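You operate a simulated robot arm through the tools that you are given. There is no shell and no other tool. Be economical: measure what you need, move in short steps, check, and stop when the job is done.

You are at the controls of a simulated two-armed robot. One attempt, no reset.

JOB
Hang the disc weight at 30 cm on the grey rig.
Fine: move its height block to 30 cm and tighten the knob before you raise the weight; shut the weight guard.

It is judged by the outcome, as a careful person would: the job done as asked, and still so three seconds after it is handed in. It fails if anything else is knocked over, pushed out of place, dropped, spilled or broken.

ROBOT AND FRAMES
Two 7-joint arms with two-finger parallel grippers on one trunk, on a base that drives. Base frame: it is fixed to the floor where the robot stands at the start and does not move with it; the origin is under the middle of the robot, x ahead of it, y to its left, z up. Units: m, degrees, N and s.
The left shoulder is at the start at [0.07, 0.163, 1.345], the right one opposite. With the tool pointing down near the work surface each hand reaches from about 0.1 to 0.8 m from the robot's upright axis, wherever it stands, measured 20 degrees to its own side. Places, roughly: black disc weight [0.7, -0.1, 0.8]; grey rig height block [0.7, 0, 1]; grey rig height knob [0.6, 0, 1.1]; weight guard [0.6, -0.1, 0.9]. Payload 3.43 kg a hand.
The tool frame of a hand sits at the grasp point between the pads (the TCP): z along the fingers, y along the line on which they close. The tips reach 0.034 m beyond it. Largest opening 0.128 m; finger width 0.024, thickness 0.012; the body of the gripper, 0.048 by 0.13 m, starts 0.096 m behind the TCP.
Orientation is that of the tool frame in the base frame, as a unit quaternion [w, x, y, z]. With the fingers straight down and closing along the base's y, the tool's x points along the base's -x, its y along +y and its z along -z.

CONTROLS
- The arms move only by the tool drive_tool. It takes "left_moves", "right_moves" or both (then of equal length, played together; a hand with none holds still); each is a list of rows, each an object of numbers (a shift or turn left out is 0, a gripper value left out holds the last): "tx", "ty", "tz": the shift along the base's x, y, z in cm; "rx", "ry", "rz": the turn, a rotation vector about the base's x, y, z in degrees; "fingers": the finger opening in cm, from 0 to 12.8. In form: [{"tx": .., "ty": .., "tz": .., "rx": .., "ry": .., "rz": .., "fingers": ..}, ...]. A call has 1 to 20 rows; each row is the pose to reach, as a shift and turn from the pose commanded when the call began. A row lasts 0.2 s, in which the tool goes at most 0.05 m and 8.6 degrees; a call with a longer step from one row to the next is refused whole, and so is a gripper value outside its range. A pose out of reach is approached as far as the arm can. The call stops where the force on the tool passes 50 N (or 10 N more than at its start, if that is more) or the arm is blocked; 0.2 s more then pass. The fingers move at their own pace (about 0.153 m/s each) and stop on an object; they squeeze with about 27 N. The grip force told is the motor's: it shows also when the fingers shut on nothing. Time passes only in rows, and 0.2 s behind the last, so rows that repeat a pose let the fingers close. The reply holds the time, the measured pose of the TCP, the force on the tool along the base axes, the opening and the grip force, in the units named above and with some noise, with the torque about the TCP (base axes, N m) and any sound that the robot's microphone picked up.
- Cameras (640 x 400 px; columns grow to the right, rows downward): "scene" is now at [0.1356, -0.0113, 1.5676]; the picture's right is [-0.11, -0.99, 0.00], its down [-0.61, 0.07, -0.79] and it looks along [0.78, -0.09, -0.62] (base axes); focal length 214 px, centre (320, 200). "left" rides on the left gripper at [0.076, 0.011, -0.16] in its tool frame; the picture's right is [-0.15, 0.99, 0.00], its down [-0.88, -0.13, -0.46] and it looks along [-0.45, -0.07, 0.89] (tool axes); focal length 234 px, centre (320, 200). "right" rides on the right gripper at [0.076, -0.011, -0.16] in its tool frame; the picture's right is [0.15, 0.99, 0.00], its down [-0.88, 0.13, -0.46] and it looks along [-0.45, 0.07, 0.89] (tool axes); focal length 234 px, centre (320, 200). There is no depth. A picture from a camera that has moved, and an enlarged one, comes with that camera's place and axes in the base frame and with its lens.
- get_image(camera): a new picture of that camera. The clock stands still meanwhile.
- lift_body(by): slides the trunk up (or, below 0, down) by that many m; the arms and the scene camera ride with it, the base frame stays. It gives what a move gives, with no picture.
- drive_base(legs): drives the robot by 1 to 6 legs, each [ahead, left, turn to the left] in m, m and degrees, along the robot's own axes; the way and the turn of a leg run together, so that a leg with both is an arc; at most 1.5 m and 180 degrees a leg. The arms and the cameras ride along, it lands a little off, and it stops where it bumps. It gives what a move gives.
- pan_tilt(pan, tilt): turns the head with the scene camera to pan (to the left, within 86 degrees either way) and tilt (down, from -29 to 69), counted from straight ahead of the robot. It gives what a move gives.
- inspect(camera, box): a new picture of the part [left, top, right, bottom] of that camera's present view, enlarged. The clock stands still meanwhile.
- hand_in(): hands the job in; it is judged then, once.

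Work in short steps. Places have to be worked out from the pictures, the camera data and where the tool is seen: move nearer, look again, correct. Check each grasp and each placing, and mend what went wrong. You have 120 turns and 92 pictures in all, those below and enlarged ones among them. Open the grippers and draw the arms clear of the work before you hand the job in, unless the task says otherwise; then end with one line.

The tools are called after ">>>" as a command line: name --argument value ..., lists and objects as JSON in quotes. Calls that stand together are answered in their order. drive_tool: Moves the arms, as the interface text tells. Its arguments: {"type":"object","properties":{"left_moves":{"type":"array"},"right_moves":{"type":"array"}},"required":[]} The other tools are called the same way: lift_body (by) slides the trunk up or down; drive_base (legs) drives the base; pan_tilt (pan, tilt) turns the head that bears the scene camera; get_image (camera) takes a picture; inspect (camera, box) takes an enlarged picture of a part of a camera's view; hand_in () hands the job in.

At the start:

```text
time: 0.0
left_position: [0.6375, 0.1259, 1.3994]
left_orientation: [0.0, 0.0, 1.0, 0.0]
left_wrist_force: [-0.3, 0.3, 0.8]
left_moment: [0.03, -0.04, -0.03]
left_finger_gap: 0.1279
left_gripper_force: 0.0
right_position: [0.3558, -0.2603, 1.4802]
right_orientation: [0.0, 0.001, 1.0, 0.001]
right_wrist_force: [0.3, 0.0, -0.1]
right_moment: [-0.01, -0.01, -0.02]
right_finger_gap: 0.1281
right_gripper_force: 0.0
trunk travel left (down, up): [-0.825, 0.115]
robot x, y, heading: [0.0024, 0.0014, 0.3]
head pan, tilt: [-6.2, 38.1]
```

scene: 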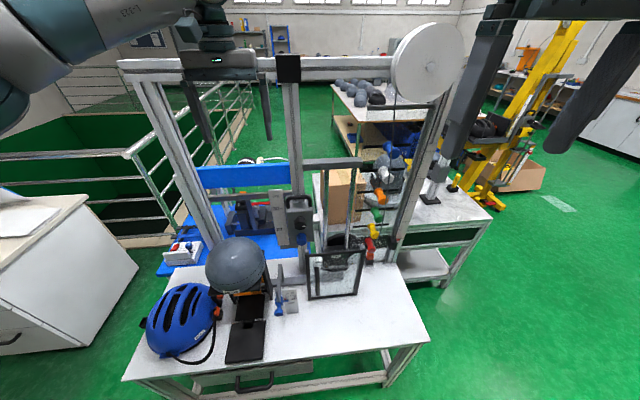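
right: 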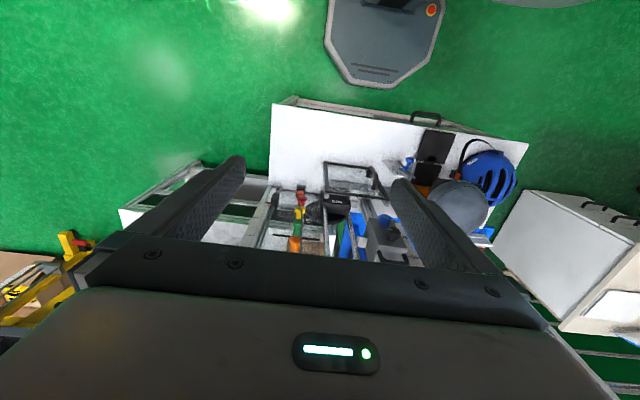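
left: 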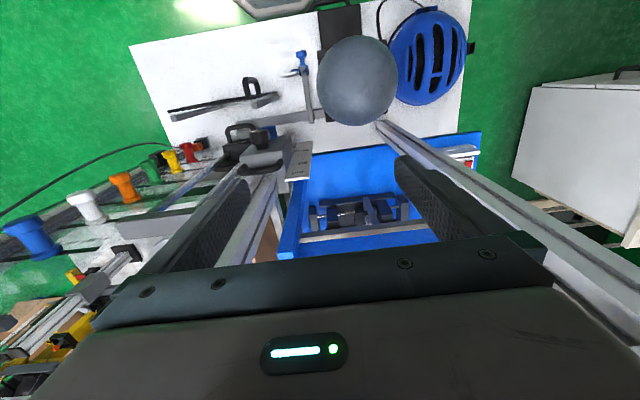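

The scene shows the grey rig with a block on a post, a guard frame and a pulley. I'll enlarge the rig to understand it.

>>> inspect --camera "scene" --box '[250, 150, 410, 250]'

>>> inspect --camera "scene" --box '[200, 220, 400, 345]'

>>> inspect --camera "left" --box '[140, 40, 340, 220]'

```text
4.00 times, centred on (330, 200) of scene
camera zoom: at [0.1356, -0.0113, 1.5676], right [-0.11, -0.99, 0.0], down [-0.61, 0.07, -0.79], along [0.78, -0.09, -0.62], focal length 858 px, centre (280, 200)
```

zoom: 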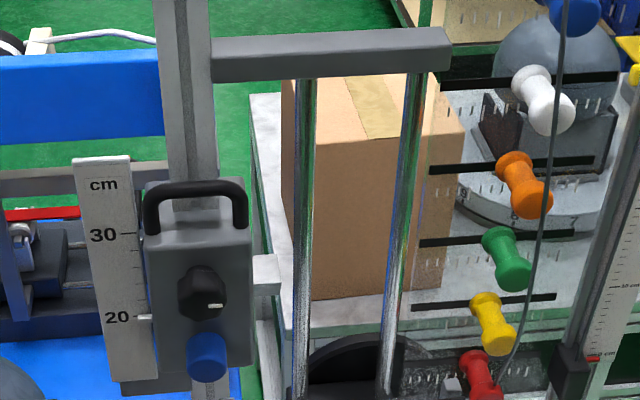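

```text
3.20 times, centred on (300, 282) of scene
camera zoom: at [0.1356, -0.0113, 1.5676], right [-0.11, -0.99, 0.0], down [-0.61, 0.07, -0.79], along [0.78, -0.09, -0.62], focal length 686 px, centre (384, -64)
```

zoom: 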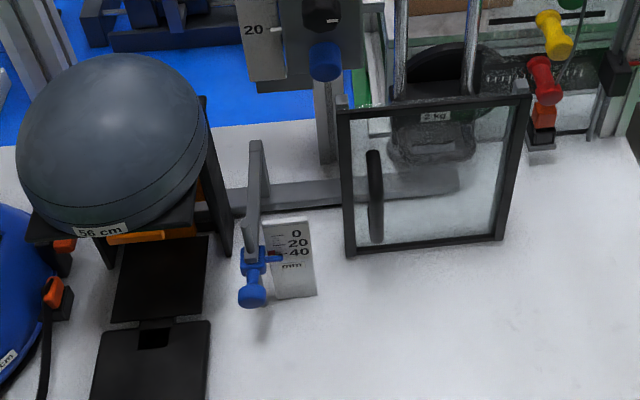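

```text
2.22 times, centred on (240, 130) of left
camera zoom: at [0.5616, 0.1373, 1.5574], right [0.15, 0.99, 0.0], down [0.88, -0.13, 0.46], along [0.45, -0.07, -0.89], focal length 520 px, centre (498, 356)
```

zoom: 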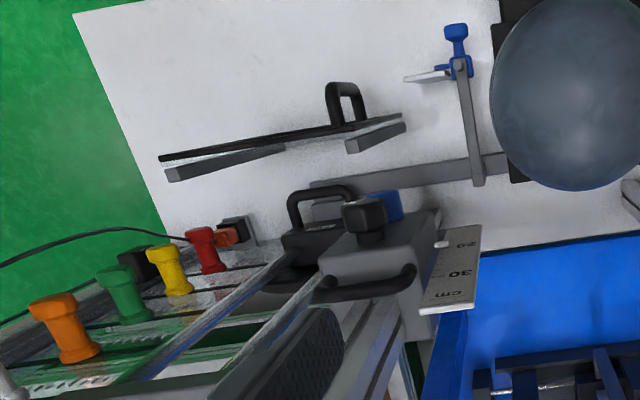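

The rig: block pointer is at 20, knob and blue button on its front, weight with handle behind the open glass guard. I'll draw the left hand back off the rig and lower the trunk for a flatter view.

>>> drive_tool --left_moves '[{"tx": -5}, {"tx": -10, "ty": 3}, {"tx": -15, "ty": 6}, {"tx": -20, "ty": 9}, {"tx": -25, "ty": 12}, {"tx": -28, "ty": 14}]'

>>> lift_body --by -0.25

>>> pan_tilt --pan -3 --tilt 32

>>> get_image --camera "scene"

```text
refused: row 2 steps farther than a row can; nothing moved
```

```text
time: 2.6
left_position: [0.6366, 0.1269, 1.149]
left_orientation: [-0.001, -0.001, 1.0, 0.0]
left_wrist_force: [-0.1, 0.1, 0.1]
left_moment: [-0.03, 0.02, -0.03]
left_finger_gap: 0.128
left_gripper_force: 0.1
right_position: [0.3561, -0.2611, 1.2301]
right_orientation: [0.0, -0.001, 1.0, 0.001]
right_wrist_force: [-0.1, -0.5, 0.0]
right_moment: [0.01, -0.01, -0.01]
right_finger_gap: 0.1281
right_gripper_force: 0.1
trunk travel left (down, up): [-0.575, 0.365]
robot x, y, heading: [-0.0019, -0.0015, -0.1]
head pan, tilt: [-6.2, 38.1]
```

```text
time: 3.2
left_position: [0.6369, 0.1262, 1.148]
left_orientation: [0.0, -0.001, 1.0, 0.0]
left_wrist_force: [-0.2, -0.5, 0.1]
left_moment: [0.02, 0.04, -0.01]
left_finger_gap: 0.128
left_gripper_force: 0.1
right_position: [0.355, -0.2609, 1.2293]
right_orientation: [0.0, 0.0, 1.0, 0.001]
right_wrist_force: [-0.6, 0.0, 0.1]
right_moment: [0.02, 0.02, -0.01]
right_finger_gap: 0.128
right_gripper_force: 0.0
trunk travel left (down, up): [-0.575, 0.365]
robot x, y, heading: [0.0003, 0.0002, -0.2]
head pan, tilt: [-3.0, 32.0]
```

```text
85 pictures are left
camera scene: at [0.1392, -0.0067, 1.3269], right [-0.05, -1.0, 0.0], down [-0.53, 0.03, -0.85], along [0.85, -0.04, -0.53], focal length 214 px, centre (320, 200)
```

scene: 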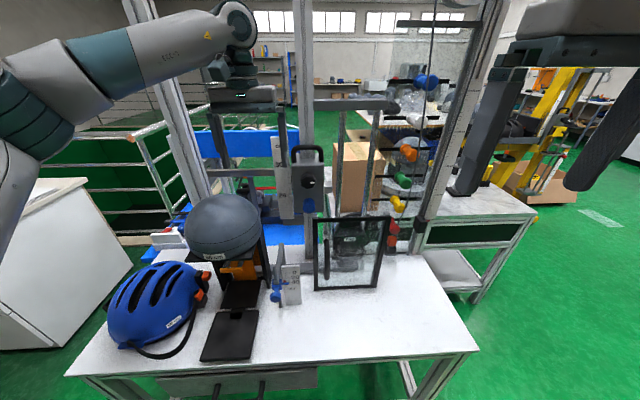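

The lowering went ahead without touching anything. Now draw the left hand back in smaller steps.

>>> drive_tool --left_moves '[{"tx": -4, "ty": 1}, {"tx": -8, "ty": 3}, {"tx": -12, "ty": 5}, {"tx": -16, "ty": 7}, {"tx": -20, "ty": 9}, {"tx": -24, "ty": 11}, {"tx": -27, "ty": 13}]'

>>> inspect --camera "scene" --box '[260, 130, 340, 220]'

>>> inspect --camera "scene" --box '[260, 200, 420, 310]'

>>> inspect --camera "left" --box '[0, 0, 400, 250]'

```text
time: 4.8
left_position: [0.3643, 0.256, 1.1489]
left_orientation: [0.0, 0.0, 1.0, -0.002]
left_wrist_force: [0.2, 0.2, -0.1]
left_moment: [0.01, 0.0, 0.02]
left_finger_gap: 0.128
left_gripper_force: 0.1
right_position: [0.3543, -0.2596, 1.2316]
right_orientation: [0.001, 0.0, 1.0, 0.0]
right_wrist_force: [0.1, 0.3, 0.8]
right_moment: [-0.02, -0.05, -0.01]
right_finger_gap: 0.1277
right_gripper_force: 0.1
trunk travel left (down, up): [-0.575, 0.365]
robot x, y, heading: [0.0031, 0.0009, -0.0]
head pan, tilt: [-3.0, 32.0]
```

```text
4.44 times, centred on (300, 175) of scene
camera zoom: at [0.1379, -0.0056, 1.3271], right [-0.05, -1.0, 0.0], down [-0.53, 0.03, -0.85], along [0.85, -0.04, -0.53], focal length 953 px, centre (409, 311)
```

zoom: 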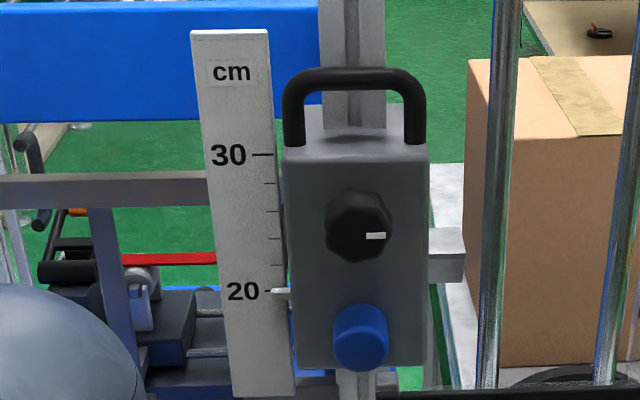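

```text
3.64 times, centred on (340, 255) of scene
camera zoom: at [0.1379, -0.0056, 1.3271], right [-0.05, -1.0, 0.0], down [-0.53, 0.03, -0.85], along [0.85, -0.04, -0.53], focal length 780 px, centre (247, 0)
```

zoom: 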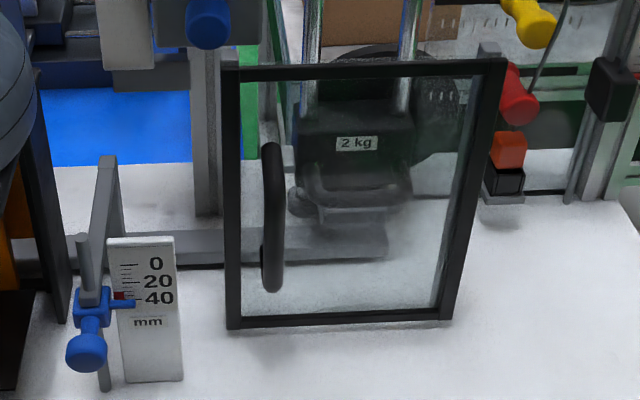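

```text
1.60 times, centred on (200, 125) of left
camera zoom: at [0.2888, 0.2677, 1.3074], right [0.15, 0.99, 0.0], down [0.88, -0.13, 0.46], along [0.45, -0.07, -0.89], focal length 375 px, centre (512, 320)
```

zoom: 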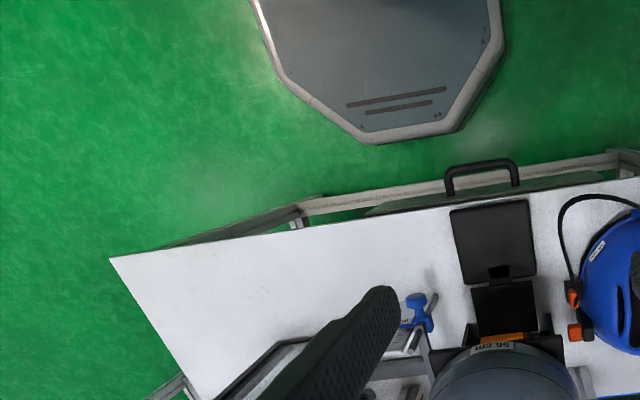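

Triangulated: knob ≈ (0.645, 0, 1.07), handle bar ≈ (0.685, 0, 1.147). I tilt both hands forward 45° and then yaw them inward to get side views from the wrist cameras.

>>> drive_tool --left_moves '[{"ry": -8}, {"ry": -16}, {"ry": -24}, {"ry": -32}, {"ry": -40}, {"ry": -45}]' --right_moves '[{"ry": -8}, {"ry": -16}, {"ry": -24}, {"ry": -32}, {"ry": -40}, {"ry": -45}]'

>>> drive_tool --left_moves '[{"rz": -8, "tx": 2}, {"rz": -16, "tx": 4}, {"rz": -24, "tx": 6}, {"rz": -32, "tx": 8}, {"rz": -40, "tx": 10}, {"rz": -48, "tx": 11}, {"rz": -55, "tx": 12}]' --right_moves '[{"rz": 6, "tz": -2}, {"rz": 12, "tz": -4}, {"rz": 18, "tz": -6}, {"rz": 24, "tz": -8}, {"rz": 30, "tz": -10}, {"rz": 35, "tz": -12}, {"rz": 40, "tz": -14}]'

>>> get_image --camera "left"

>>> get_image --camera "right"

```text
time: 6.2
left_position: [0.3953, 0.2605, 1.1963]
left_orientation: [0.383, 0.0, 0.924, -0.002]
left_wrist_force: [-0.4, -0.4, 0.6]
left_moment: [0.0, 0.01, 0.02]
left_finger_gap: 0.1278
left_gripper_force: 0.0
left hand out of reach, approached as far as the arm can: row 4, 5, 6
right_position: [0.3557, -0.2607, 1.2304]
right_orientation: [0.383, 0.0, 0.924, 0.001]
right_wrist_force: [0.1, 0.1, -0.2]
right_moment: [0.02, -0.02, 0.02]
right_finger_gap: 0.1278
right_gripper_force: 0.1
trunk travel left (down, up): [-0.575, 0.365]
robot x, y, heading: [-0.0002, 0.0014, -0.1]
head pan, tilt: [-3.0, 32.0]
```

```text
time: 7.8
left_position: [0.5145, 0.2573, 1.1934]
left_orientation: [0.34, 0.428, 0.819, -0.177]
left_wrist_force: [0.1, 0.7, -0.5]
left_moment: [0.03, 0.0, 0.02]
left_finger_gap: 0.1279
left_gripper_force: 0.2
right_position: [0.3866, -0.2847, 1.1222]
right_orientation: [0.359, -0.317, 0.868, 0.133]
right_wrist_force: [0.8, -0.2, 0.1]
right_moment: [0.05, 0.0, -0.01]
right_finger_gap: 0.128
right_gripper_force: 0.0
right hand out of reach, approached as far as the arm can: row 2, 3, 4, 5, 6, 7
trunk travel left (down, up): [-0.575, 0.365]
robot x, y, heading: [-0.0021, -0.0005, 0.1]
head pan, tilt: [-3.0, 32.0]
```

```text
81 pictures are left
camera left: at [0.4288, 0.4008, 1.2525], right [0.87, 0.48, 0.1], down [0.07, -0.32, 0.94], along [0.49, -0.82, -0.31], focal length 234 px, centre (320, 200)
```

left: 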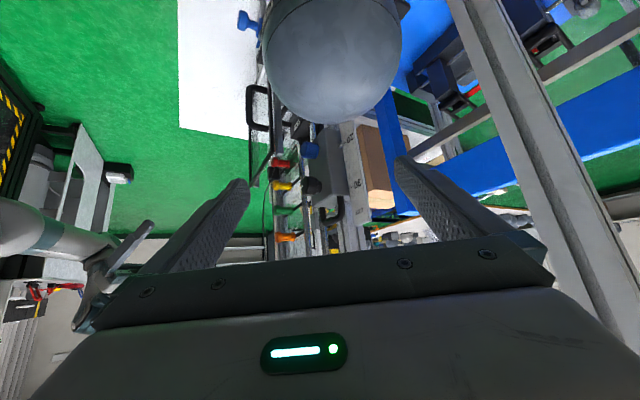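

```text
80 pictures are left
camera right: at [0.2683, -0.4007, 1.1819], right [-0.72, 0.69, -0.1], down [0.15, 0.29, 0.95], along [0.68, 0.66, -0.31], focal length 234 px, centre (320, 200)
```

right: 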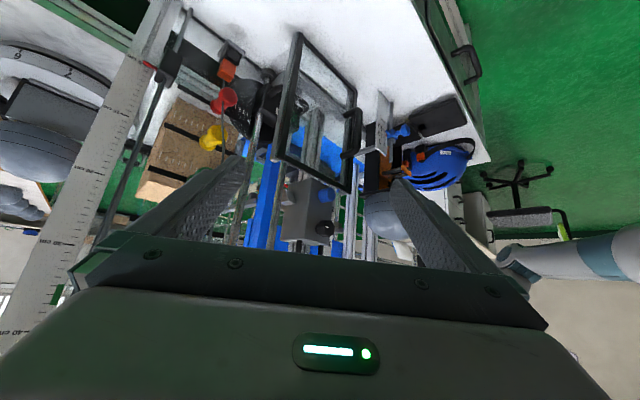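

Both wrist views are upside-down but show the sides. I enlarge.

>>> inspect --camera "left" --box '[230, 80, 410, 250]'

>>> inspect --camera "right" --box '[200, 20, 400, 250]'

```text
2.35 times, centred on (320, 165) of left
camera zoom: at [0.4288, 0.4008, 1.2525], right [0.87, 0.48, 0.1], down [0.07, -0.32, 0.94], along [0.49, -0.82, -0.31], focal length 551 px, centre (320, 282)
```

zoom: 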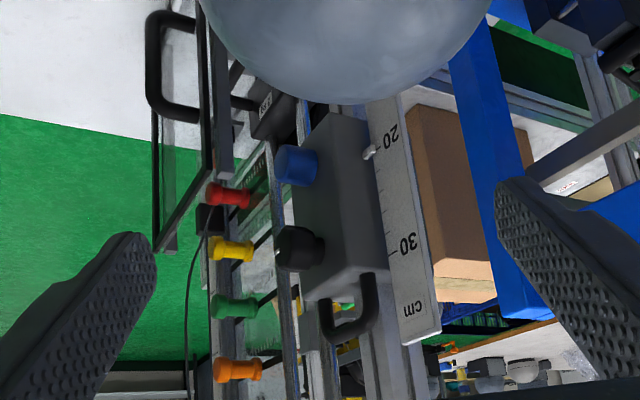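

```text
1.74 times, centred on (300, 135) of right
camera zoom: at [0.2683, -0.4007, 1.1819], right [-0.72, 0.69, -0.1], down [0.15, 0.29, 0.95], along [0.68, 0.66, -0.31], focal length 407 px, centre (355, 313)
```

zoom: 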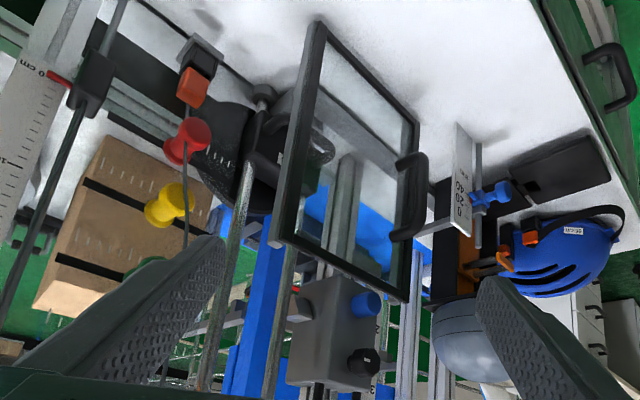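

The block's side shows the handle arch above its top, about 2–3 cm ahead of the post. I'll hold the handle with the left hand tilted 45° down; first undo its yaw and bring the right hand's yaw back as well.

>>> drive_tool --left_moves '[{"rz": 8}, {"rz": 16}, {"rz": 24}, {"rz": 32}, {"rz": 40}, {"rz": 48, "tz": 2}, {"rz": 55, "tz": 5}]' --right_moves '[{"rz": -6, "tz": 2}, {"rz": -12, "tz": 3}, {"rz": -18, "tz": 3}, {"rz": -24, "tz": 3}, {"rz": -30, "tz": 3}, {"rz": -35, "tz": 3}, {"rz": -40, "tz": 3}]'

>>> drive_tool --left_moves '[{"rx": 6, "rz": -6}, {"rx": 12, "rz": -12}, {"rx": 18, "rz": -18}, {"rx": 24, "rz": -24}, {"rx": 30, "rz": -30}, {"rx": 36, "rz": -36}, {"rx": 42, "rz": -42}, {"rx": 48, "rz": -48}, {"rx": 54, "rz": -54}, {"rx": 60, "rz": -60}, {"rx": 63.6, "rz": -63.6}]'

>>> get_image --camera "left"

```text
time: 9.4
left_position: [0.5122, 0.2592, 1.2454]
left_orientation: [0.383, -0.003, 0.924, 0.001]
left_wrist_force: [0.1, 0.0, 0.1]
left_moment: [-0.02, -0.01, 0.04]
left_finger_gap: 0.1281
left_gripper_force: 0.1
right_position: [0.4074, -0.2923, 1.1817]
right_orientation: [0.382, 0.001, 0.924, 0.001]
right_wrist_force: [-0.2, 1.0, 0.7]
right_moment: [-0.01, -0.02, 0.0]
right_finger_gap: 0.1281
right_gripper_force: 0.1
right hand out of reach, approached as far as the arm can: row 2, 3, 4, 5, 6, 7
trunk travel left (down, up): [-0.575, 0.365]
robot x, y, heading: [-0.0001, -0.0012, 0.2]
head pan, tilt: [-3.0, 32.0]
```

```text
time: 12.1
left_position: [0.4839, 0.1304, 1.1661]
left_orientation: [0.325, 0.683, 0.602, 0.255]
left_wrist_force: [-0.3, 1.0, -1.0]
left_moment: [-0.1, -0.03, -0.02]
left_finger_gap: 0.1275
left_gripper_force: 0.1
left hand out of reach, approached as far as the arm can: row 8, 9, 10, 11
right_position: [0.4066, -0.287, 1.1845]
right_orientation: [0.382, -0.002, 0.924, 0.0]
right_wrist_force: [0.5, 1.0, 0.6]
right_moment: [-0.08, 0.01, -0.07]
right_finger_gap: 0.1281
right_gripper_force: 0.1
trunk travel left (down, up): [-0.575, 0.365]
robot x, y, heading: [0.0006, -0.0017, 0.1]
head pan, tilt: [-3.0, 32.0]
stopped in row 11 (left hand): the arm was blocked; the commanded pose is now the measured one
```

```text
77 pictures are left
camera left: at [0.3838, 0.2264, 1.2745], right [0.63, -0.21, 0.75], down [-0.55, -0.8, 0.24], along [0.55, -0.56, -0.62], focal length 234 px, centre (320, 200)
```

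left: 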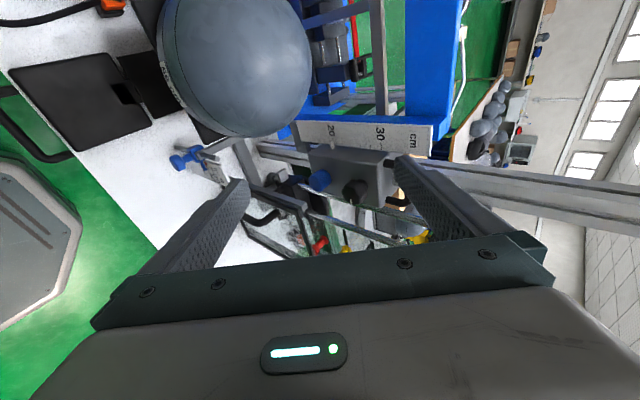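

The roll is within 9° of target, stopped by a joint limit with the arm folded. I raise the trunk for better reach, then go to a pre-grasp in front of the handle while fixing the orientation.

>>> lift_body --by 0.15

>>> drive_tool --left_moves '[{"tx": 2, "ty": -2, "tz": -1, "rx": 0.4, "ry": 0.5, "rz": 1.2}, {"tx": 4, "ty": -4, "tz": -2.5, "rx": 0.8, "ry": 1, "rz": 2.4}, {"tx": 6, "ty": -6, "tz": -4, "rx": 1.2, "ry": 1.5, "rz": 3.6}, {"tx": 8, "ty": -8, "tz": -5.5, "rx": 1.6, "ry": 2, "rz": 4.8}, {"tx": 9, "ty": -10, "tz": -7, "rx": 2, "ry": 2.5, "rz": 6}, {"tx": 9.5, "ty": -12, "tz": -8, "rx": 2.7, "ry": 3.5, "rz": 8.2}, {"tx": 10, "ty": -13, "tz": -8.5, "rx": 2.7, "ry": 3.5, "rz": 8.2, "fingers": 6}]'

>>> get_image --camera "left"

>>> get_image --camera "scene"

```text
time: 13.8
left_position: [0.4861, 0.1251, 1.3149]
left_orientation: [0.323, 0.684, 0.601, 0.257]
left_wrist_force: [0.6, -1.1, -0.1]
left_moment: [0.02, 0.0, -0.01]
left_finger_gap: 0.128
left_gripper_force: 0.0
right_position: [0.4095, -0.2913, 1.3336]
right_orientation: [0.381, 0.001, 0.924, 0.0]
right_wrist_force: [-0.1, -0.9, 0.1]
right_moment: [0.01, 0.04, 0.0]
right_finger_gap: 0.128
right_gripper_force: 0.1
trunk travel left (down, up): [-0.725, 0.215]
robot x, y, heading: [0.001, 0.0003, -0.3]
head pan, tilt: [-3.0, 32.0]
```

```text
time: 15.4
left_position: [0.584, -0.0039, 1.2291]
left_orientation: [0.27, 0.653, 0.653, 0.272]
left_wrist_force: [0.8, 0.0, -0.4]
left_moment: [0.0, 0.02, 0.0]
left_finger_gap: 0.0602
left_gripper_force: 0.1
right_position: [0.4082, -0.291, 1.3319]
right_orientation: [0.381, 0.001, 0.925, -0.001]
right_wrist_force: [0.3, -0.1, 0.6]
right_moment: [0.0, -0.01, 0.02]
right_finger_gap: 0.1281
right_gripper_force: 0.1
trunk travel left (down, up): [-0.725, 0.215]
robot x, y, heading: [-0.0012, -0.0002, 0.1]
head pan, tilt: [-3.0, 32.0]
```

```text
76 pictures are left
camera left: at [0.4809, 0.0716, 1.3498], right [0.7, -0.15, 0.7], down [-0.41, -0.88, 0.23], along [0.58, -0.45, -0.68], focal length 234 px, centre (320, 200)
```

left: 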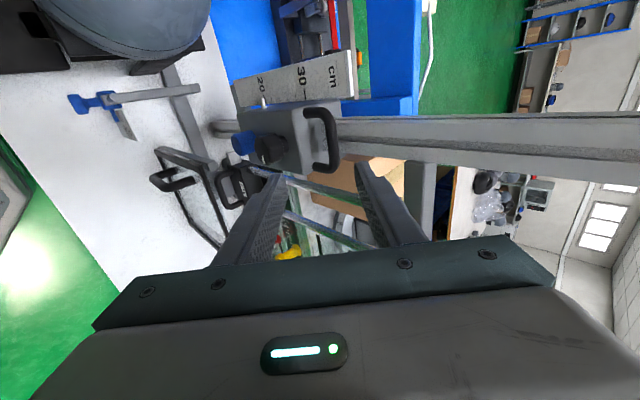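

```text
75 pictures are left
camera scene: at [0.1398, -0.0068, 1.4769], right [-0.05, -1.0, 0.0], down [-0.53, 0.03, -0.85], along [0.85, -0.04, -0.53], focal length 214 px, centre (320, 200)
```

scene: 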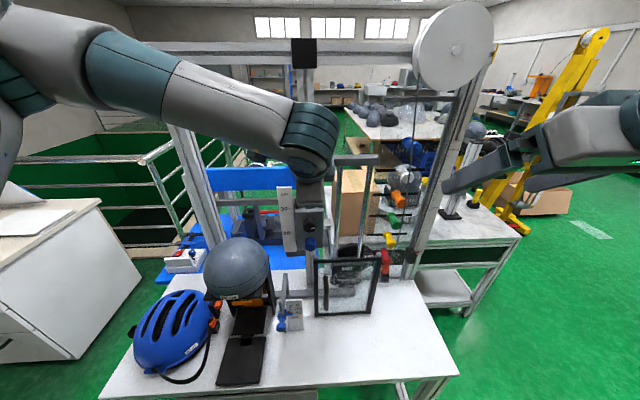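

Pre-grasp orientation is right. I enlarge the left view to locate the handle bar relative to the fingers.

>>> inspect --camera "left" --box '[220, 50, 420, 250]'

```text
2.00 times, centred on (320, 150) of left
camera zoom: at [0.4809, 0.0716, 1.3498], right [0.7, -0.15, 0.7], down [-0.41, -0.88, 0.23], along [0.58, -0.45, -0.68], focal length 468 px, centre (320, 300)
```

zoom: 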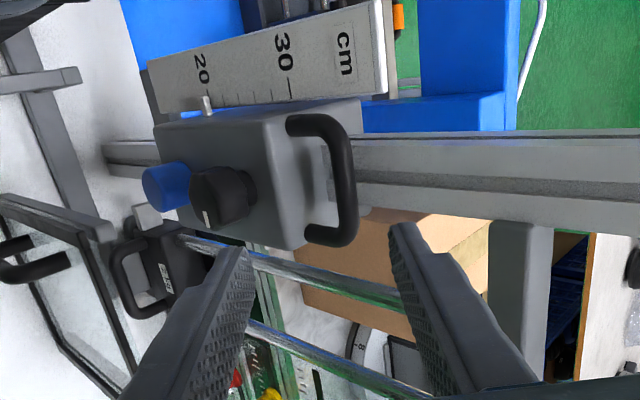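

The handle bar centre works out at about (0.687, 0.003, 1.145). I narrow the fingers to 3 cm and go to a point 5.5 cm short of the bar on the diagonal.

>>> drive_tool --left_moves '[{"tx": 2.4, "ty": 0.4, "tz": -1.4, "fingers": 3.2}, {"tx": 4.7, "ty": 0.7, "tz": -2.8, "fingers": 3.2}, {"tx": 4.7, "ty": 0.7, "tz": -2.8, "fingers": 3.2}]'

>>> inspect --camera "left" --box '[240, 70, 420, 270]'

```text
time: 16.2
left_position: [0.6315, 0.0023, 1.2012]
left_orientation: [0.269, 0.654, 0.652, 0.273]
left_wrist_force: [-0.1, 0.2, 0.2]
left_moment: [0.03, 0.01, -0.02]
left_finger_gap: 0.032
left_gripper_force: 0.1
right_position: [0.4086, -0.2921, 1.3322]
right_orientation: [0.382, 0.0, 0.924, 0.001]
right_wrist_force: [0.2, -0.3, 0.2]
right_moment: [0.01, 0.0, -0.02]
right_finger_gap: 0.1281
right_gripper_force: 0.1
trunk travel left (down, up): [-0.725, 0.215]
robot x, y, heading: [0.001, 0.0008, -0.2]
head pan, tilt: [-3.0, 32.0]
```

```text
2.00 times, centred on (330, 170) of left
camera zoom: at [0.5266, 0.0784, 1.3218], right [0.7, -0.15, 0.7], down [-0.41, -0.88, 0.23], along [0.58, -0.45, -0.68], focal length 468 px, centre (300, 260)
```

zoom: 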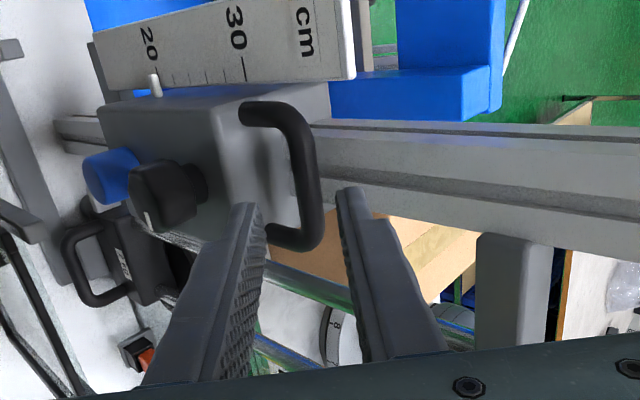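

The bar lies between the fingertips. I advance along the diagonal.

>>> drive_tool --left_moves '[{"tx": 1, "tz": -1}, {"tx": 2, "tz": -2}, {"tx": 3, "tz": -3}, {"tx": 3.8, "tz": -3.8}]'

>>> inspect --camera "left" --box '[240, 70, 420, 270]'

```text
time: 17.2
left_position: [0.6713, 0.0045, 1.1626]
left_orientation: [0.268, 0.654, 0.653, 0.272]
left_wrist_force: [0.1, -0.2, 0.0]
left_moment: [-0.03, 0.01, 0.0]
left_finger_gap: 0.0322
left_gripper_force: 0.2
right_position: [0.409, -0.2917, 1.3332]
right_orientation: [0.381, 0.001, 0.924, 0.0]
right_wrist_force: [0.0, 0.1, 0.4]
right_moment: [0.04, 0.01, 0.02]
right_finger_gap: 0.1281
right_gripper_force: 0.1
trunk travel left (down, up): [-0.725, 0.215]
robot x, y, heading: [-0.0021, -0.0012, -0.0]
head pan, tilt: [-3.0, 32.0]
```

```text
2.00 times, centred on (330, 170) of left
camera zoom: at [0.5661, 0.0796, 1.2839], right [0.7, -0.15, 0.7], down [-0.41, -0.88, 0.23], along [0.58, -0.45, -0.68], focal length 468 px, centre (300, 260)
```

zoom: 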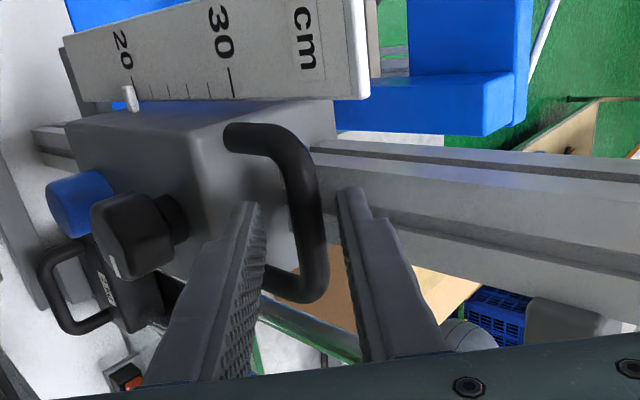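

Bar is between the fingers; close and check the opening.

>>> drive_tool --left_moves '[{"fingers": 1.5}, {"fingers": 0.4}, {"fingers": 0.4}]'

>>> inspect --camera "left" --box '[240, 70, 420, 270]'

```text
time: 18.0
left_position: [0.6724, 0.0043, 1.1662]
left_orientation: [0.27, 0.653, 0.653, 0.272]
left_wrist_force: [13.4, -1.6, 13.1]
left_moment: [-0.51, -0.59, 0.6]
left_finger_gap: 0.0137
left_gripper_force: 45.3
right_position: [0.4096, -0.2917, 1.3322]
right_orientation: [0.382, 0.001, 0.924, 0.0]
right_wrist_force: [-0.2, 1.2, 0.3]
right_moment: [-0.05, 0.01, -0.01]
right_finger_gap: 0.1282
right_gripper_force: 0.0
trunk travel left (down, up): [-0.725, 0.215]
robot x, y, heading: [0.0001, -0.0006, 0.1]
head pan, tilt: [-3.0, 32.0]
```

```text
2.00 times, centred on (330, 170) of left
camera zoom: at [0.567, 0.0796, 1.2855], right [0.7, -0.15, 0.7], down [-0.41, -0.88, 0.23], along [0.59, -0.45, -0.68], focal length 468 px, centre (300, 260)
```

zoom: 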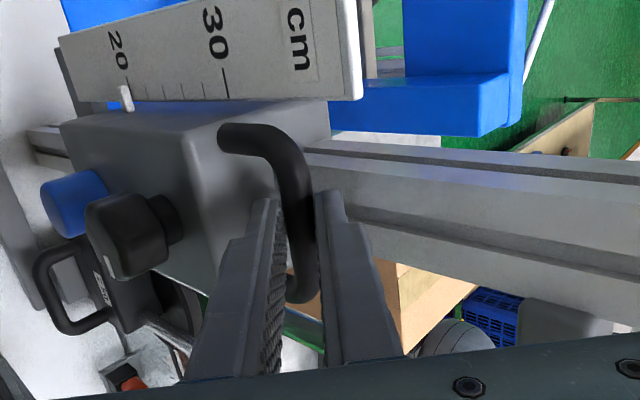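

The handle is gripped (gap 1.4 cm) and the block is still clamped. I relieve the small strain, and bring the right hand down and level, pointing forward, to the right of the knob.

>>> drive_tool --left_moves '[{"tx": 0.1, "tz": 0.2}, {"tx": 0.1, "tz": 0.3}, {"tx": 0.1, "tz": 0.3}, {"tx": 0.1, "tz": 0.3}, {"tx": 0.1, "tz": 0.3}, {"tx": 0.1, "tz": 0.3}, {"tx": 0.1, "tz": 0.3}]' --right_moves '[{"tz": -4, "ry": -7}, {"tz": -8, "ry": -14}, {"tz": -12, "ry": -21}, {"tz": -16, "ry": -28}, {"tz": -20, "ry": -35}, {"tz": -23, "ry": -41}, {"tz": -26, "ry": -45}]'

>>> get_image --camera "right"

```text
time: 19.6
left_position: [0.6729, 0.004, 1.1665]
left_orientation: [0.268, 0.654, 0.653, 0.272]
left_wrist_force: [7.5, 2.4, 0.4]
left_moment: [-0.67, -0.14, 0.51]
left_finger_gap: 0.0135
left_gripper_force: 44.8
right_position: [0.5566, -0.4123, 1.1676]
right_orientation: [0.602, 0.0, 0.799, 0.0]
right_wrist_force: [-0.6, 0.2, -0.7]
right_moment: [0.02, -0.02, -0.02]
right_finger_gap: 0.1279
right_gripper_force: 0.1
right hand out of reach, approached as far as the arm can: row 1, 2, 3, 4, 5, 6, 7
trunk travel left (down, up): [-0.725, 0.215]
robot x, y, heading: [-0.001, -0.0017, -0.2]
head pan, tilt: [-3.0, 32.0]
```

```text
70 pictures are left
camera right: at [0.3829, -0.4248, 1.1391], right [-0.04, 0.99, -0.14], down [-0.2, 0.13, 0.97], along [0.98, 0.07, 0.19], focal length 234 px, centre (320, 200)
```

right: 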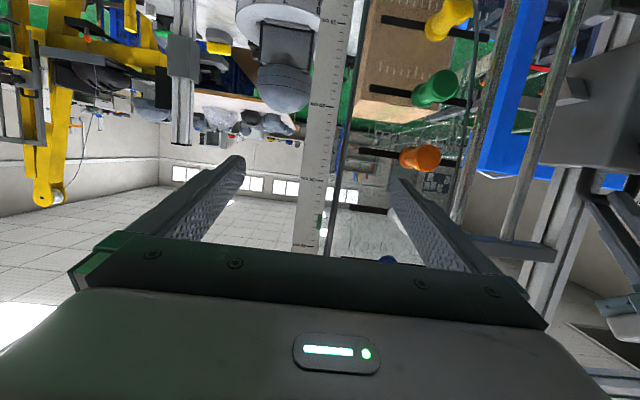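

The right arm is too folded there; a pose further forward and nearer the middle should reach. I try moving the command toward (0.52, -0.12, 1.07) and watch what it does.

>>> drive_tool --right_moves '[{"tx": 3, "ty": 3}, {"tx": 6, "ty": 6}, {"tx": 8, "ty": 10}, {"tx": 10, "ty": 13}, {"tx": 11, "ty": 16}]'

```text
time: 20.8
left_position: [0.6728, 0.0051, 1.1659]
left_orientation: [0.269, 0.654, 0.653, 0.272]
left_wrist_force: [3.1, 3.3, -2.2]
left_moment: [-0.5, 0.1, 0.52]
left_finger_gap: 0.0138
left_gripper_force: 44.9
right_position: [0.6692, -0.2637, 1.1714]
right_orientation: [0.599, -0.001, 0.801, 0.002]
right_wrist_force: [0.7, 0.7, -0.7]
right_moment: [0.01, -0.06, -0.03]
right_finger_gap: 0.1279
right_gripper_force: 0.0
trunk travel left (down, up): [-0.725, 0.215]
robot x, y, heading: [0.0035, 0.0003, 0.1]
head pan, tilt: [-3.0, 32.0]
```

Shifts count from the reached pose, so the hand is now at (0.67, -0.26, 1.17). I draw it back to x 0.54, lower it and level it.

>>> drive_tool --right_moves '[{"tx": -4}, {"tx": -8}, {"tx": -11, "ty": 2, "tz": -2}, {"tx": -13, "ty": 5, "tz": -4, "ry": -4}, {"tx": -13, "ty": 8, "tz": -7, "ry": -9}, {"tx": -13, "ty": 10, "tz": -10, "ry": -16}]'

>>> get_image --camera "scene"

```text
time: 22.2
left_position: [0.6733, 0.0049, 1.1651]
left_orientation: [0.272, 0.657, 0.651, 0.267]
left_wrist_force: [4.5, -7.2, -8.4]
left_moment: [-1.82, 0.09, -0.37]
left_finger_gap: 0.0139
left_gripper_force: 45.1
right_position: [0.6014, -0.1867, 1.1429]
right_orientation: [0.568, 0.013, 0.821, 0.066]
right_wrist_force: [-1.2, 0.5, 0.0]
right_moment: [-0.04, -0.01, -0.1]
right_finger_gap: 0.1283
right_gripper_force: 0.0
right hand out of reach, approached as far as the arm can: row 2, 3, 4, 5, 6
trunk travel left (down, up): [-0.725, 0.215]
robot x, y, heading: [-0.0009, 0.0012, -0.2]
head pan, tilt: [-3.0, 32.0]
```

```text
69 pictures are left
camera scene: at [0.1414, -0.001, 1.4768], right [-0.05, -1.0, 0.0], down [-0.53, 0.02, -0.85], along [0.85, -0.05, -0.53], focal length 214 px, centre (320, 200)
```

scene: 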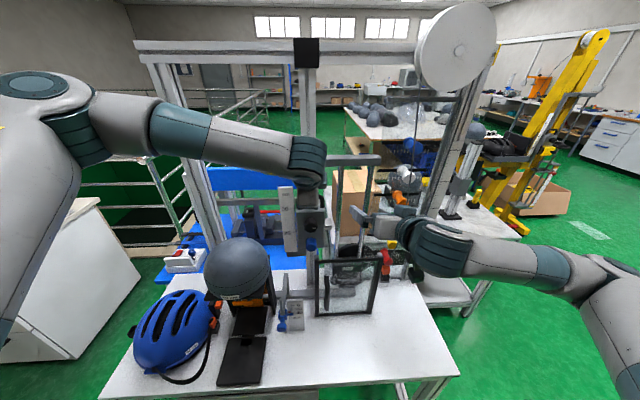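

The arms are too cramped at this distance for a level hand. I release the handle, draw back along the diagonal, and then drive the base back 0.2 m.

>>> drive_tool --left_moves '[{"fingers": 3.2}, {"fingers": 3.2}, {"tx": -1, "tz": 1}, {"tx": -2.5, "tz": 2.5}, {"tx": -4, "tz": 4}, {"tx": -6, "tz": 6}]'

>>> drive_base --legs '[[-0.22, 0, 0]]'

>>> get_image --camera "scene"

```text
time: 23.6
left_position: [0.6101, 0.001, 1.2269]
left_orientation: [0.27, 0.653, 0.652, 0.273]
left_wrist_force: [0.0, -0.4, -0.9]
left_moment: [-0.01, -0.05, 0.01]
left_finger_gap: 0.0318
left_gripper_force: 0.1
right_position: [0.5993, -0.1908, 1.1442]
right_orientation: [0.568, 0.014, 0.82, 0.068]
right_wrist_force: [-0.9, -1.1, 0.1]
right_moment: [0.01, 0.03, -0.01]
right_finger_gap: 0.1282
right_gripper_force: 0.1
trunk travel left (down, up): [-0.725, 0.215]
robot x, y, heading: [-0.0021, -0.0021, 0.3]
head pan, tilt: [-3.0, 32.0]
```

```text
time: 25.3
left_position: [0.3964, 0.0047, 1.2264]
left_orientation: [0.269, 0.653, 0.654, 0.273]
left_wrist_force: [0.7, -0.4, -0.8]
left_moment: [0.0, -0.01, -0.02]
left_finger_gap: 0.0321
left_gripper_force: 0.0
right_position: [0.385, -0.1881, 1.1423]
right_orientation: [0.567, 0.013, 0.82, 0.068]
right_wrist_force: [0.1, 0.2, -0.2]
right_moment: [-0.02, 0.03, 0.0]
right_finger_gap: 0.128
right_gripper_force: 0.1
trunk travel left (down, up): [-0.725, 0.215]
robot x, y, heading: [-0.2162, 0.0023, 0.3]
head pan, tilt: [-3.0, 32.0]
```

```text
68 pictures are left
camera scene: at [-0.0769, -0.0069, 1.4768], right [-0.05, -1.0, 0.0], down [-0.53, 0.03, -0.85], along [0.85, -0.04, -0.53], focal length 214 px, centre (320, 200)
```

scene: 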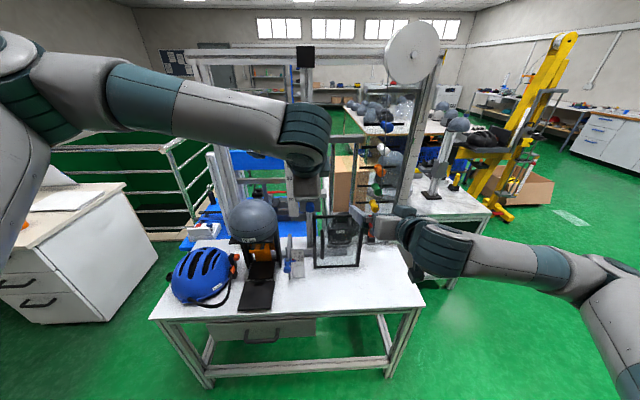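

Base is back 0.21 m. Left hand goes back to the handle with the earlier known grasp pose (0.673, 0.004, 1.166).

>>> drive_tool --left_moves '[{"tx": 4.5}, {"tx": 9}, {"tx": 13.5, "tz": -1}, {"tx": 18, "tz": -2}, {"tx": 21, "tz": -2}, {"tx": 23.6, "tz": -2}, {"tx": 23.6, "tz": -2}]'

>>> inspect --camera "left" --box '[240, 70, 420, 270]'

```text
time: 26.9
left_position: [0.5557, 0.0361, 1.1605]
left_orientation: [0.271, 0.651, 0.653, 0.274]
left_wrist_force: [-0.8, -0.1, 0.2]
left_moment: [0.01, 0.03, 0.01]
left_finger_gap: 0.0322
left_gripper_force: 0.1
left hand out of reach, approached as far as the arm can: row 2, 3, 4, 5, 6, 7
right_position: [0.3849, -0.1901, 1.1435]
right_orientation: [0.568, 0.012, 0.82, 0.069]
right_wrist_force: [0.1, -0.2, 1.2]
right_moment: [0.0, 0.04, -0.01]
right_finger_gap: 0.1279
right_gripper_force: 0.1
trunk travel left (down, up): [-0.725, 0.215]
robot x, y, heading: [-0.2166, 0.0018, -0.0]
head pan, tilt: [-3.0, 32.0]
```

```text
2.00 times, centred on (330, 170) of left
camera zoom: at [0.4499, 0.1117, 1.2803], right [0.7, -0.15, 0.7], down [-0.41, -0.88, 0.22], along [0.59, -0.45, -0.68], focal length 468 px, centre (300, 260)
```

zoom: 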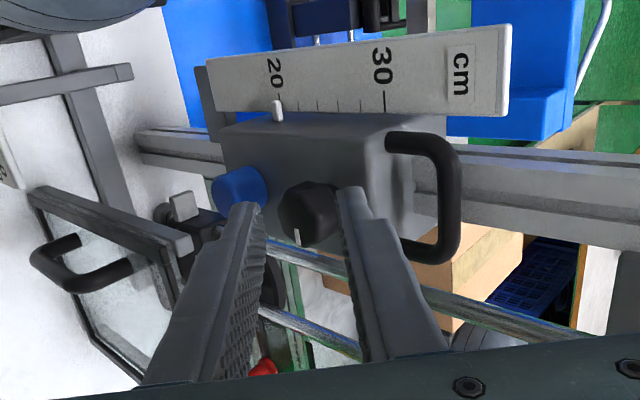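

Left arm runs out of reach here, so 0.2 m is too far. I pull the left hand up and back, then drive forward 0.14 m as a compromise.

>>> drive_tool --left_moves '[{"tx": -4, "tz": 2}, {"tx": -8, "tz": 5}, {"tx": -11, "ty": -1, "tz": 7}, {"tx": -14, "ty": -3, "tz": 8}]'

>>> drive_base --legs '[[0.14, 0, 0]]'

```text
time: 27.9
left_position: [0.4188, 0.006, 1.2388]
left_orientation: [0.27, 0.654, 0.652, 0.274]
left_wrist_force: [0.0, -0.5, -0.2]
left_moment: [0.0, -0.02, 0.02]
left_finger_gap: 0.032
left_gripper_force: 0.1
right_position: [0.3847, -0.1885, 1.1445]
right_orientation: [0.568, 0.012, 0.82, 0.069]
right_wrist_force: [0.2, -0.8, 0.8]
right_moment: [-0.01, -0.01, 0.0]
right_finger_gap: 0.128
right_gripper_force: 0.2
trunk travel left (down, up): [-0.725, 0.215]
robot x, y, heading: [-0.2144, -0.0028, 0.2]
head pan, tilt: [-3.0, 32.0]
```

```text
time: 29.2
left_position: [0.5558, 0.0068, 1.2409]
left_orientation: [0.269, 0.652, 0.654, 0.273]
left_wrist_force: [-0.4, -1.1, 0.0]
left_moment: [0.01, 0.0, -0.03]
left_finger_gap: 0.0321
left_gripper_force: 0.0
right_position: [0.5214, -0.1875, 1.1449]
right_orientation: [0.567, 0.012, 0.82, 0.07]
right_wrist_force: [0.1, 0.1, 0.7]
right_moment: [-0.02, 0.01, 0.02]
right_finger_gap: 0.1281
right_gripper_force: 0.0
trunk travel left (down, up): [-0.725, 0.215]
robot x, y, heading: [-0.0809, 0.0049, 0.1]
head pan, tilt: [-3.0, 32.0]
```

Robot now at x = -0.08. Before regripping, I check that the right hand can level out in front of the knob.

>>> drive_tool --right_moves '[{"ty": 3, "tz": -2, "rx": -2, "ry": -6, "rz": -1.5, "fingers": 7}, {"ty": 6, "tz": -4, "rx": -4, "ry": -12, "rz": -3, "fingers": 7}, {"tx": 0, "ty": 9, "tz": -6, "rx": -6, "ry": -18, "rz": -4}, {"tx": 0, "ty": 12, "tz": -7.4, "rx": -6.6, "ry": -20.1, "rz": -4.5}]'

```text
time: 30.2
left_position: [0.5575, 0.0036, 1.2407]
left_orientation: [0.269, 0.653, 0.654, 0.273]
left_wrist_force: [-0.3, -0.7, 0.7]
left_moment: [0.1, -0.03, 0.08]
left_finger_gap: 0.0317
left_gripper_force: 0.2
right_position: [0.4908, -0.0345, 1.0791]
right_orientation: [0.537, 0.031, 0.837, 0.103]
right_wrist_force: [-3.7, 2.1, -10.6]
right_moment: [0.05, -1.32, -0.31]
right_finger_gap: 0.0701
right_gripper_force: 0.0
right hand out of reach, approached as far as the arm can: row 1, 2, 3, 4
trunk travel left (down, up): [-0.725, 0.215]
robot x, y, heading: [-0.0765, -0.0024, 0.5]
head pan, tilt: [-3.0, 32.0]
```

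The right hand stops 24° short of level and shows a slight force, so I look before going on.

>>> get_image --camera "scene"

>>> get_image --camera "right"

```text
66 pictures are left
camera scene: at [0.0601, -0.008, 1.4774], right [-0.05, -1.0, 0.0], down [-0.53, 0.03, -0.85], along [0.85, -0.04, -0.53], focal length 214 px, centre (320, 200)
```

scene: 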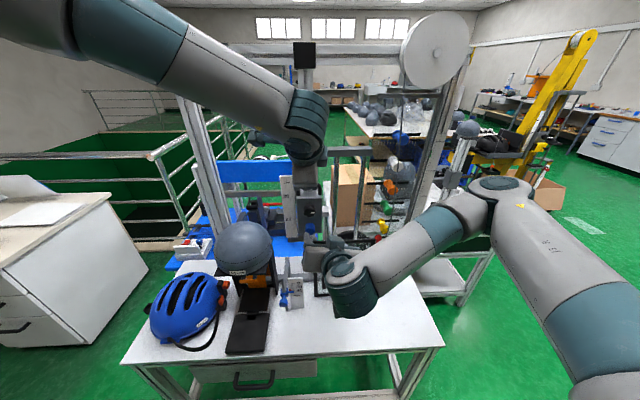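

```text
65 pictures are left
camera right: at [0.3159, -0.0547, 1.0725], right [-0.12, 0.99, 0.07], down [-0.05, -0.08, 1.0], along [0.99, 0.12, 0.06], focal length 234 px, centre (320, 200)
```

right: 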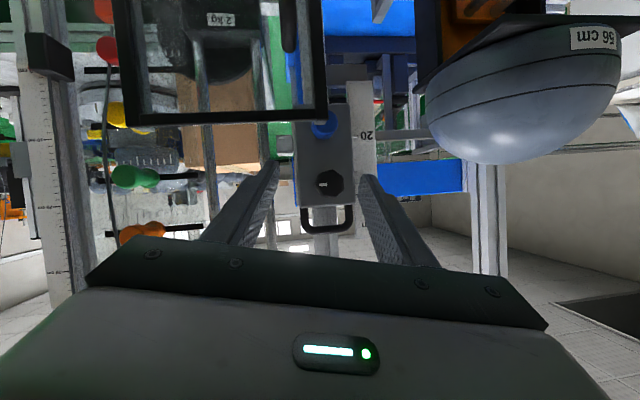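

I can still turn the knob with a tilted hand by rotating about the x axis through it. Let me view the block closely from here first.

>>> inspect --camera "right" --box '[270, 60, 400, 250]'

>>> inspect --camera "right" --box '[110, 0, 340, 140]'

```text
2.11 times, centred on (335, 155) of right
camera zoom: at [0.3159, -0.0547, 1.0725], right [-0.12, 0.99, 0.07], down [-0.05, -0.08, 1.0], along [0.99, 0.12, 0.06], focal length 493 px, centre (288, 295)
```

zoom: 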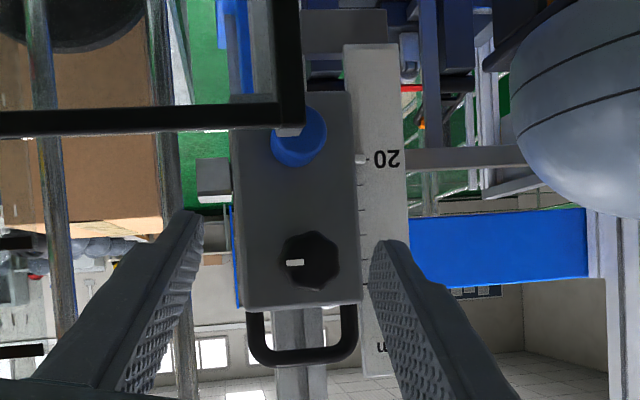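

```text
2.78 times, centred on (225, 70) of right
camera zoom: at [0.3159, -0.0547, 1.0725], right [-0.12, 0.99, 0.07], down [-0.05, -0.08, 1.0], along [0.99, 0.12, 0.06], focal length 652 px, centre (584, 562)
```

zoom: 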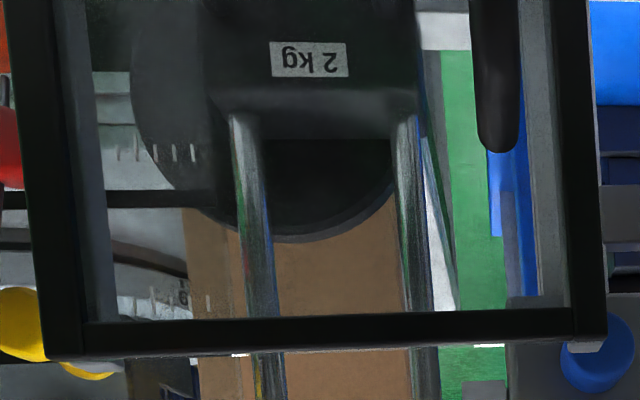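

Knob confirmed at about (0.645, 0, 1.071). Left hand goes to its pre-grasp in front of the handle.

>>> drive_tool --left_moves '[{"tx": 3, "tz": -1}, {"tx": 6, "tz": -2.5}, {"tx": 7.6, "tz": -3.5}, {"tx": 7.6, "tz": -3.5}]'

>>> inspect --camera "left" --box '[240, 70, 420, 270]'

```text
time: 31.2
left_position: [0.6329, 0.0058, 1.204]
left_orientation: [0.269, 0.653, 0.654, 0.273]
left_wrist_force: [0.5, 0.7, 0.5]
left_moment: [0.0, 0.03, -0.01]
left_finger_gap: 0.0318
left_gripper_force: 0.1
right_position: [0.4873, -0.0347, 1.0617]
right_orientation: [0.53, 0.02, 0.843, 0.09]
right_wrist_force: [0.8, 0.1, -0.6]
right_moment: [0.01, 0.0, -0.02]
right_finger_gap: 0.0701
right_gripper_force: 0.0
trunk travel left (down, up): [-0.725, 0.215]
robot x, y, heading: [-0.0798, 0.0041, 0.1]
head pan, tilt: [-3.0, 32.0]
```

```text
2.00 times, centred on (330, 170) of left
camera zoom: at [0.5278, 0.0817, 1.3258], right [0.7, -0.15, 0.7], down [-0.41, -0.88, 0.23], along [0.58, -0.45, -0.68], focal length 468 px, centre (300, 260)
```

zoom: 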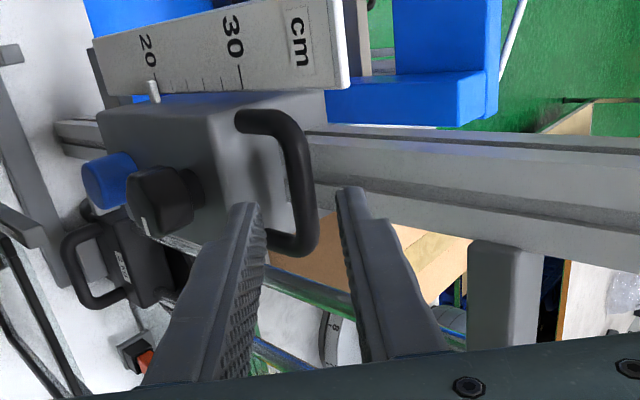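

Same view as before. Advance and grip.

>>> drive_tool --left_moves '[{"tx": 1.2, "tz": -1.2}, {"tx": 2.5, "tz": -2.4}, {"tx": 3.6, "tz": -3.4}, {"tx": 4.3, "tz": -3.9}, {"tx": 4.3, "tz": -3.9, "fingers": 1.8}, {"tx": 4.3, "tz": -3.9, "fingers": 0.5}, {"tx": 4.3, "tz": -3.9, "fingers": 0.5}]'

>>> inspect --camera "left" --box '[240, 70, 420, 270]'

```text
time: 32.8
left_position: [0.6749, 0.0058, 1.1641]
left_orientation: [0.268, 0.654, 0.653, 0.271]
left_wrist_force: [-11.3, -1.0, -13.5]
left_moment: [-0.52, 0.49, 0.54]
left_finger_gap: 0.0135
left_gripper_force: 44.9
right_position: [0.4867, -0.0354, 1.0618]
right_orientation: [0.531, 0.019, 0.842, 0.089]
right_wrist_force: [-0.2, -0.5, 0.6]
right_moment: [0.0, -0.01, 0.05]
right_finger_gap: 0.0699
right_gripper_force: 0.1
trunk travel left (down, up): [-0.725, 0.215]
robot x, y, heading: [-0.0809, -0.0004, 0.3]
head pan, tilt: [-3.0, 32.0]
```

```text
2.00 times, centred on (330, 170) of left
camera zoom: at [0.5705, 0.0814, 1.2844], right [0.7, -0.15, 0.7], down [-0.41, -0.88, 0.23], along [0.58, -0.45, -0.68], focal length 468 px, centre (300, 260)
```

zoom: 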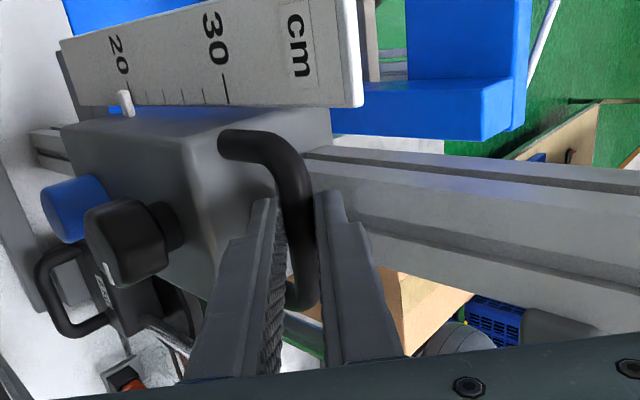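

Handle gripped again. I relieve the strain and bring the right hand to 6 cm in front of the knob with its yaw and roll straightened.

>>> drive_tool --left_moves '[{"tx": -0.15, "tz": -0.15}, {"tx": -0.15, "tz": -0.15}, {"tx": -0.15, "tz": -0.15}, {"tx": -0.15, "tz": -0.15}]' --right_moves '[{"tx": 2.5, "ty": 0.9, "tz": 0.5, "rx": -3, "ry": 1, "rz": -1}, {"tx": 5, "ty": 1.8, "tz": 1, "rx": -6, "ry": 2, "rz": -2}, {"tx": 7, "ty": 2.8, "tz": 1.5, "rx": -9.8, "ry": 3, "rz": -3.6}, {"tx": 8.8, "ty": 3.5, "tz": 1.9, "rx": -9.8, "ry": 4.5, "rz": -3.6}]'

>>> get_image --camera "right"

```text
time: 33.8
left_position: [0.6752, 0.0055, 1.1636]
left_orientation: [0.268, 0.654, 0.653, 0.272]
left_wrist_force: [-7.5, -3.7, -13.9]
left_moment: [-0.71, 0.39, 0.25]
left_finger_gap: 0.0135
left_gripper_force: 45.1
right_position: [0.5724, 0.0003, 1.0816]
right_orientation: [0.499, 0.004, 0.866, 0.0]
right_wrist_force: [0.8, -0.8, 0.0]
right_moment: [0.05, -0.03, -0.02]
right_finger_gap: 0.0701
right_gripper_force: 0.1
trunk travel left (down, up): [-0.725, 0.215]
robot x, y, heading: [-0.0816, 0.0026, 0.1]
head pan, tilt: [-3.0, 32.0]
```

```text
60 pictures are left
camera right: at [0.3982, -0.0093, 1.0954], right [-0.07, 0.99, -0.12], down [0.05, 0.13, 0.99], along [1.0, 0.06, -0.06], focal length 234 px, centre (320, 200)
```

right: 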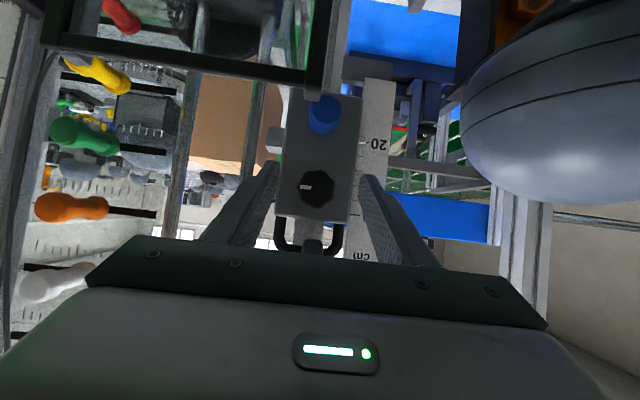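

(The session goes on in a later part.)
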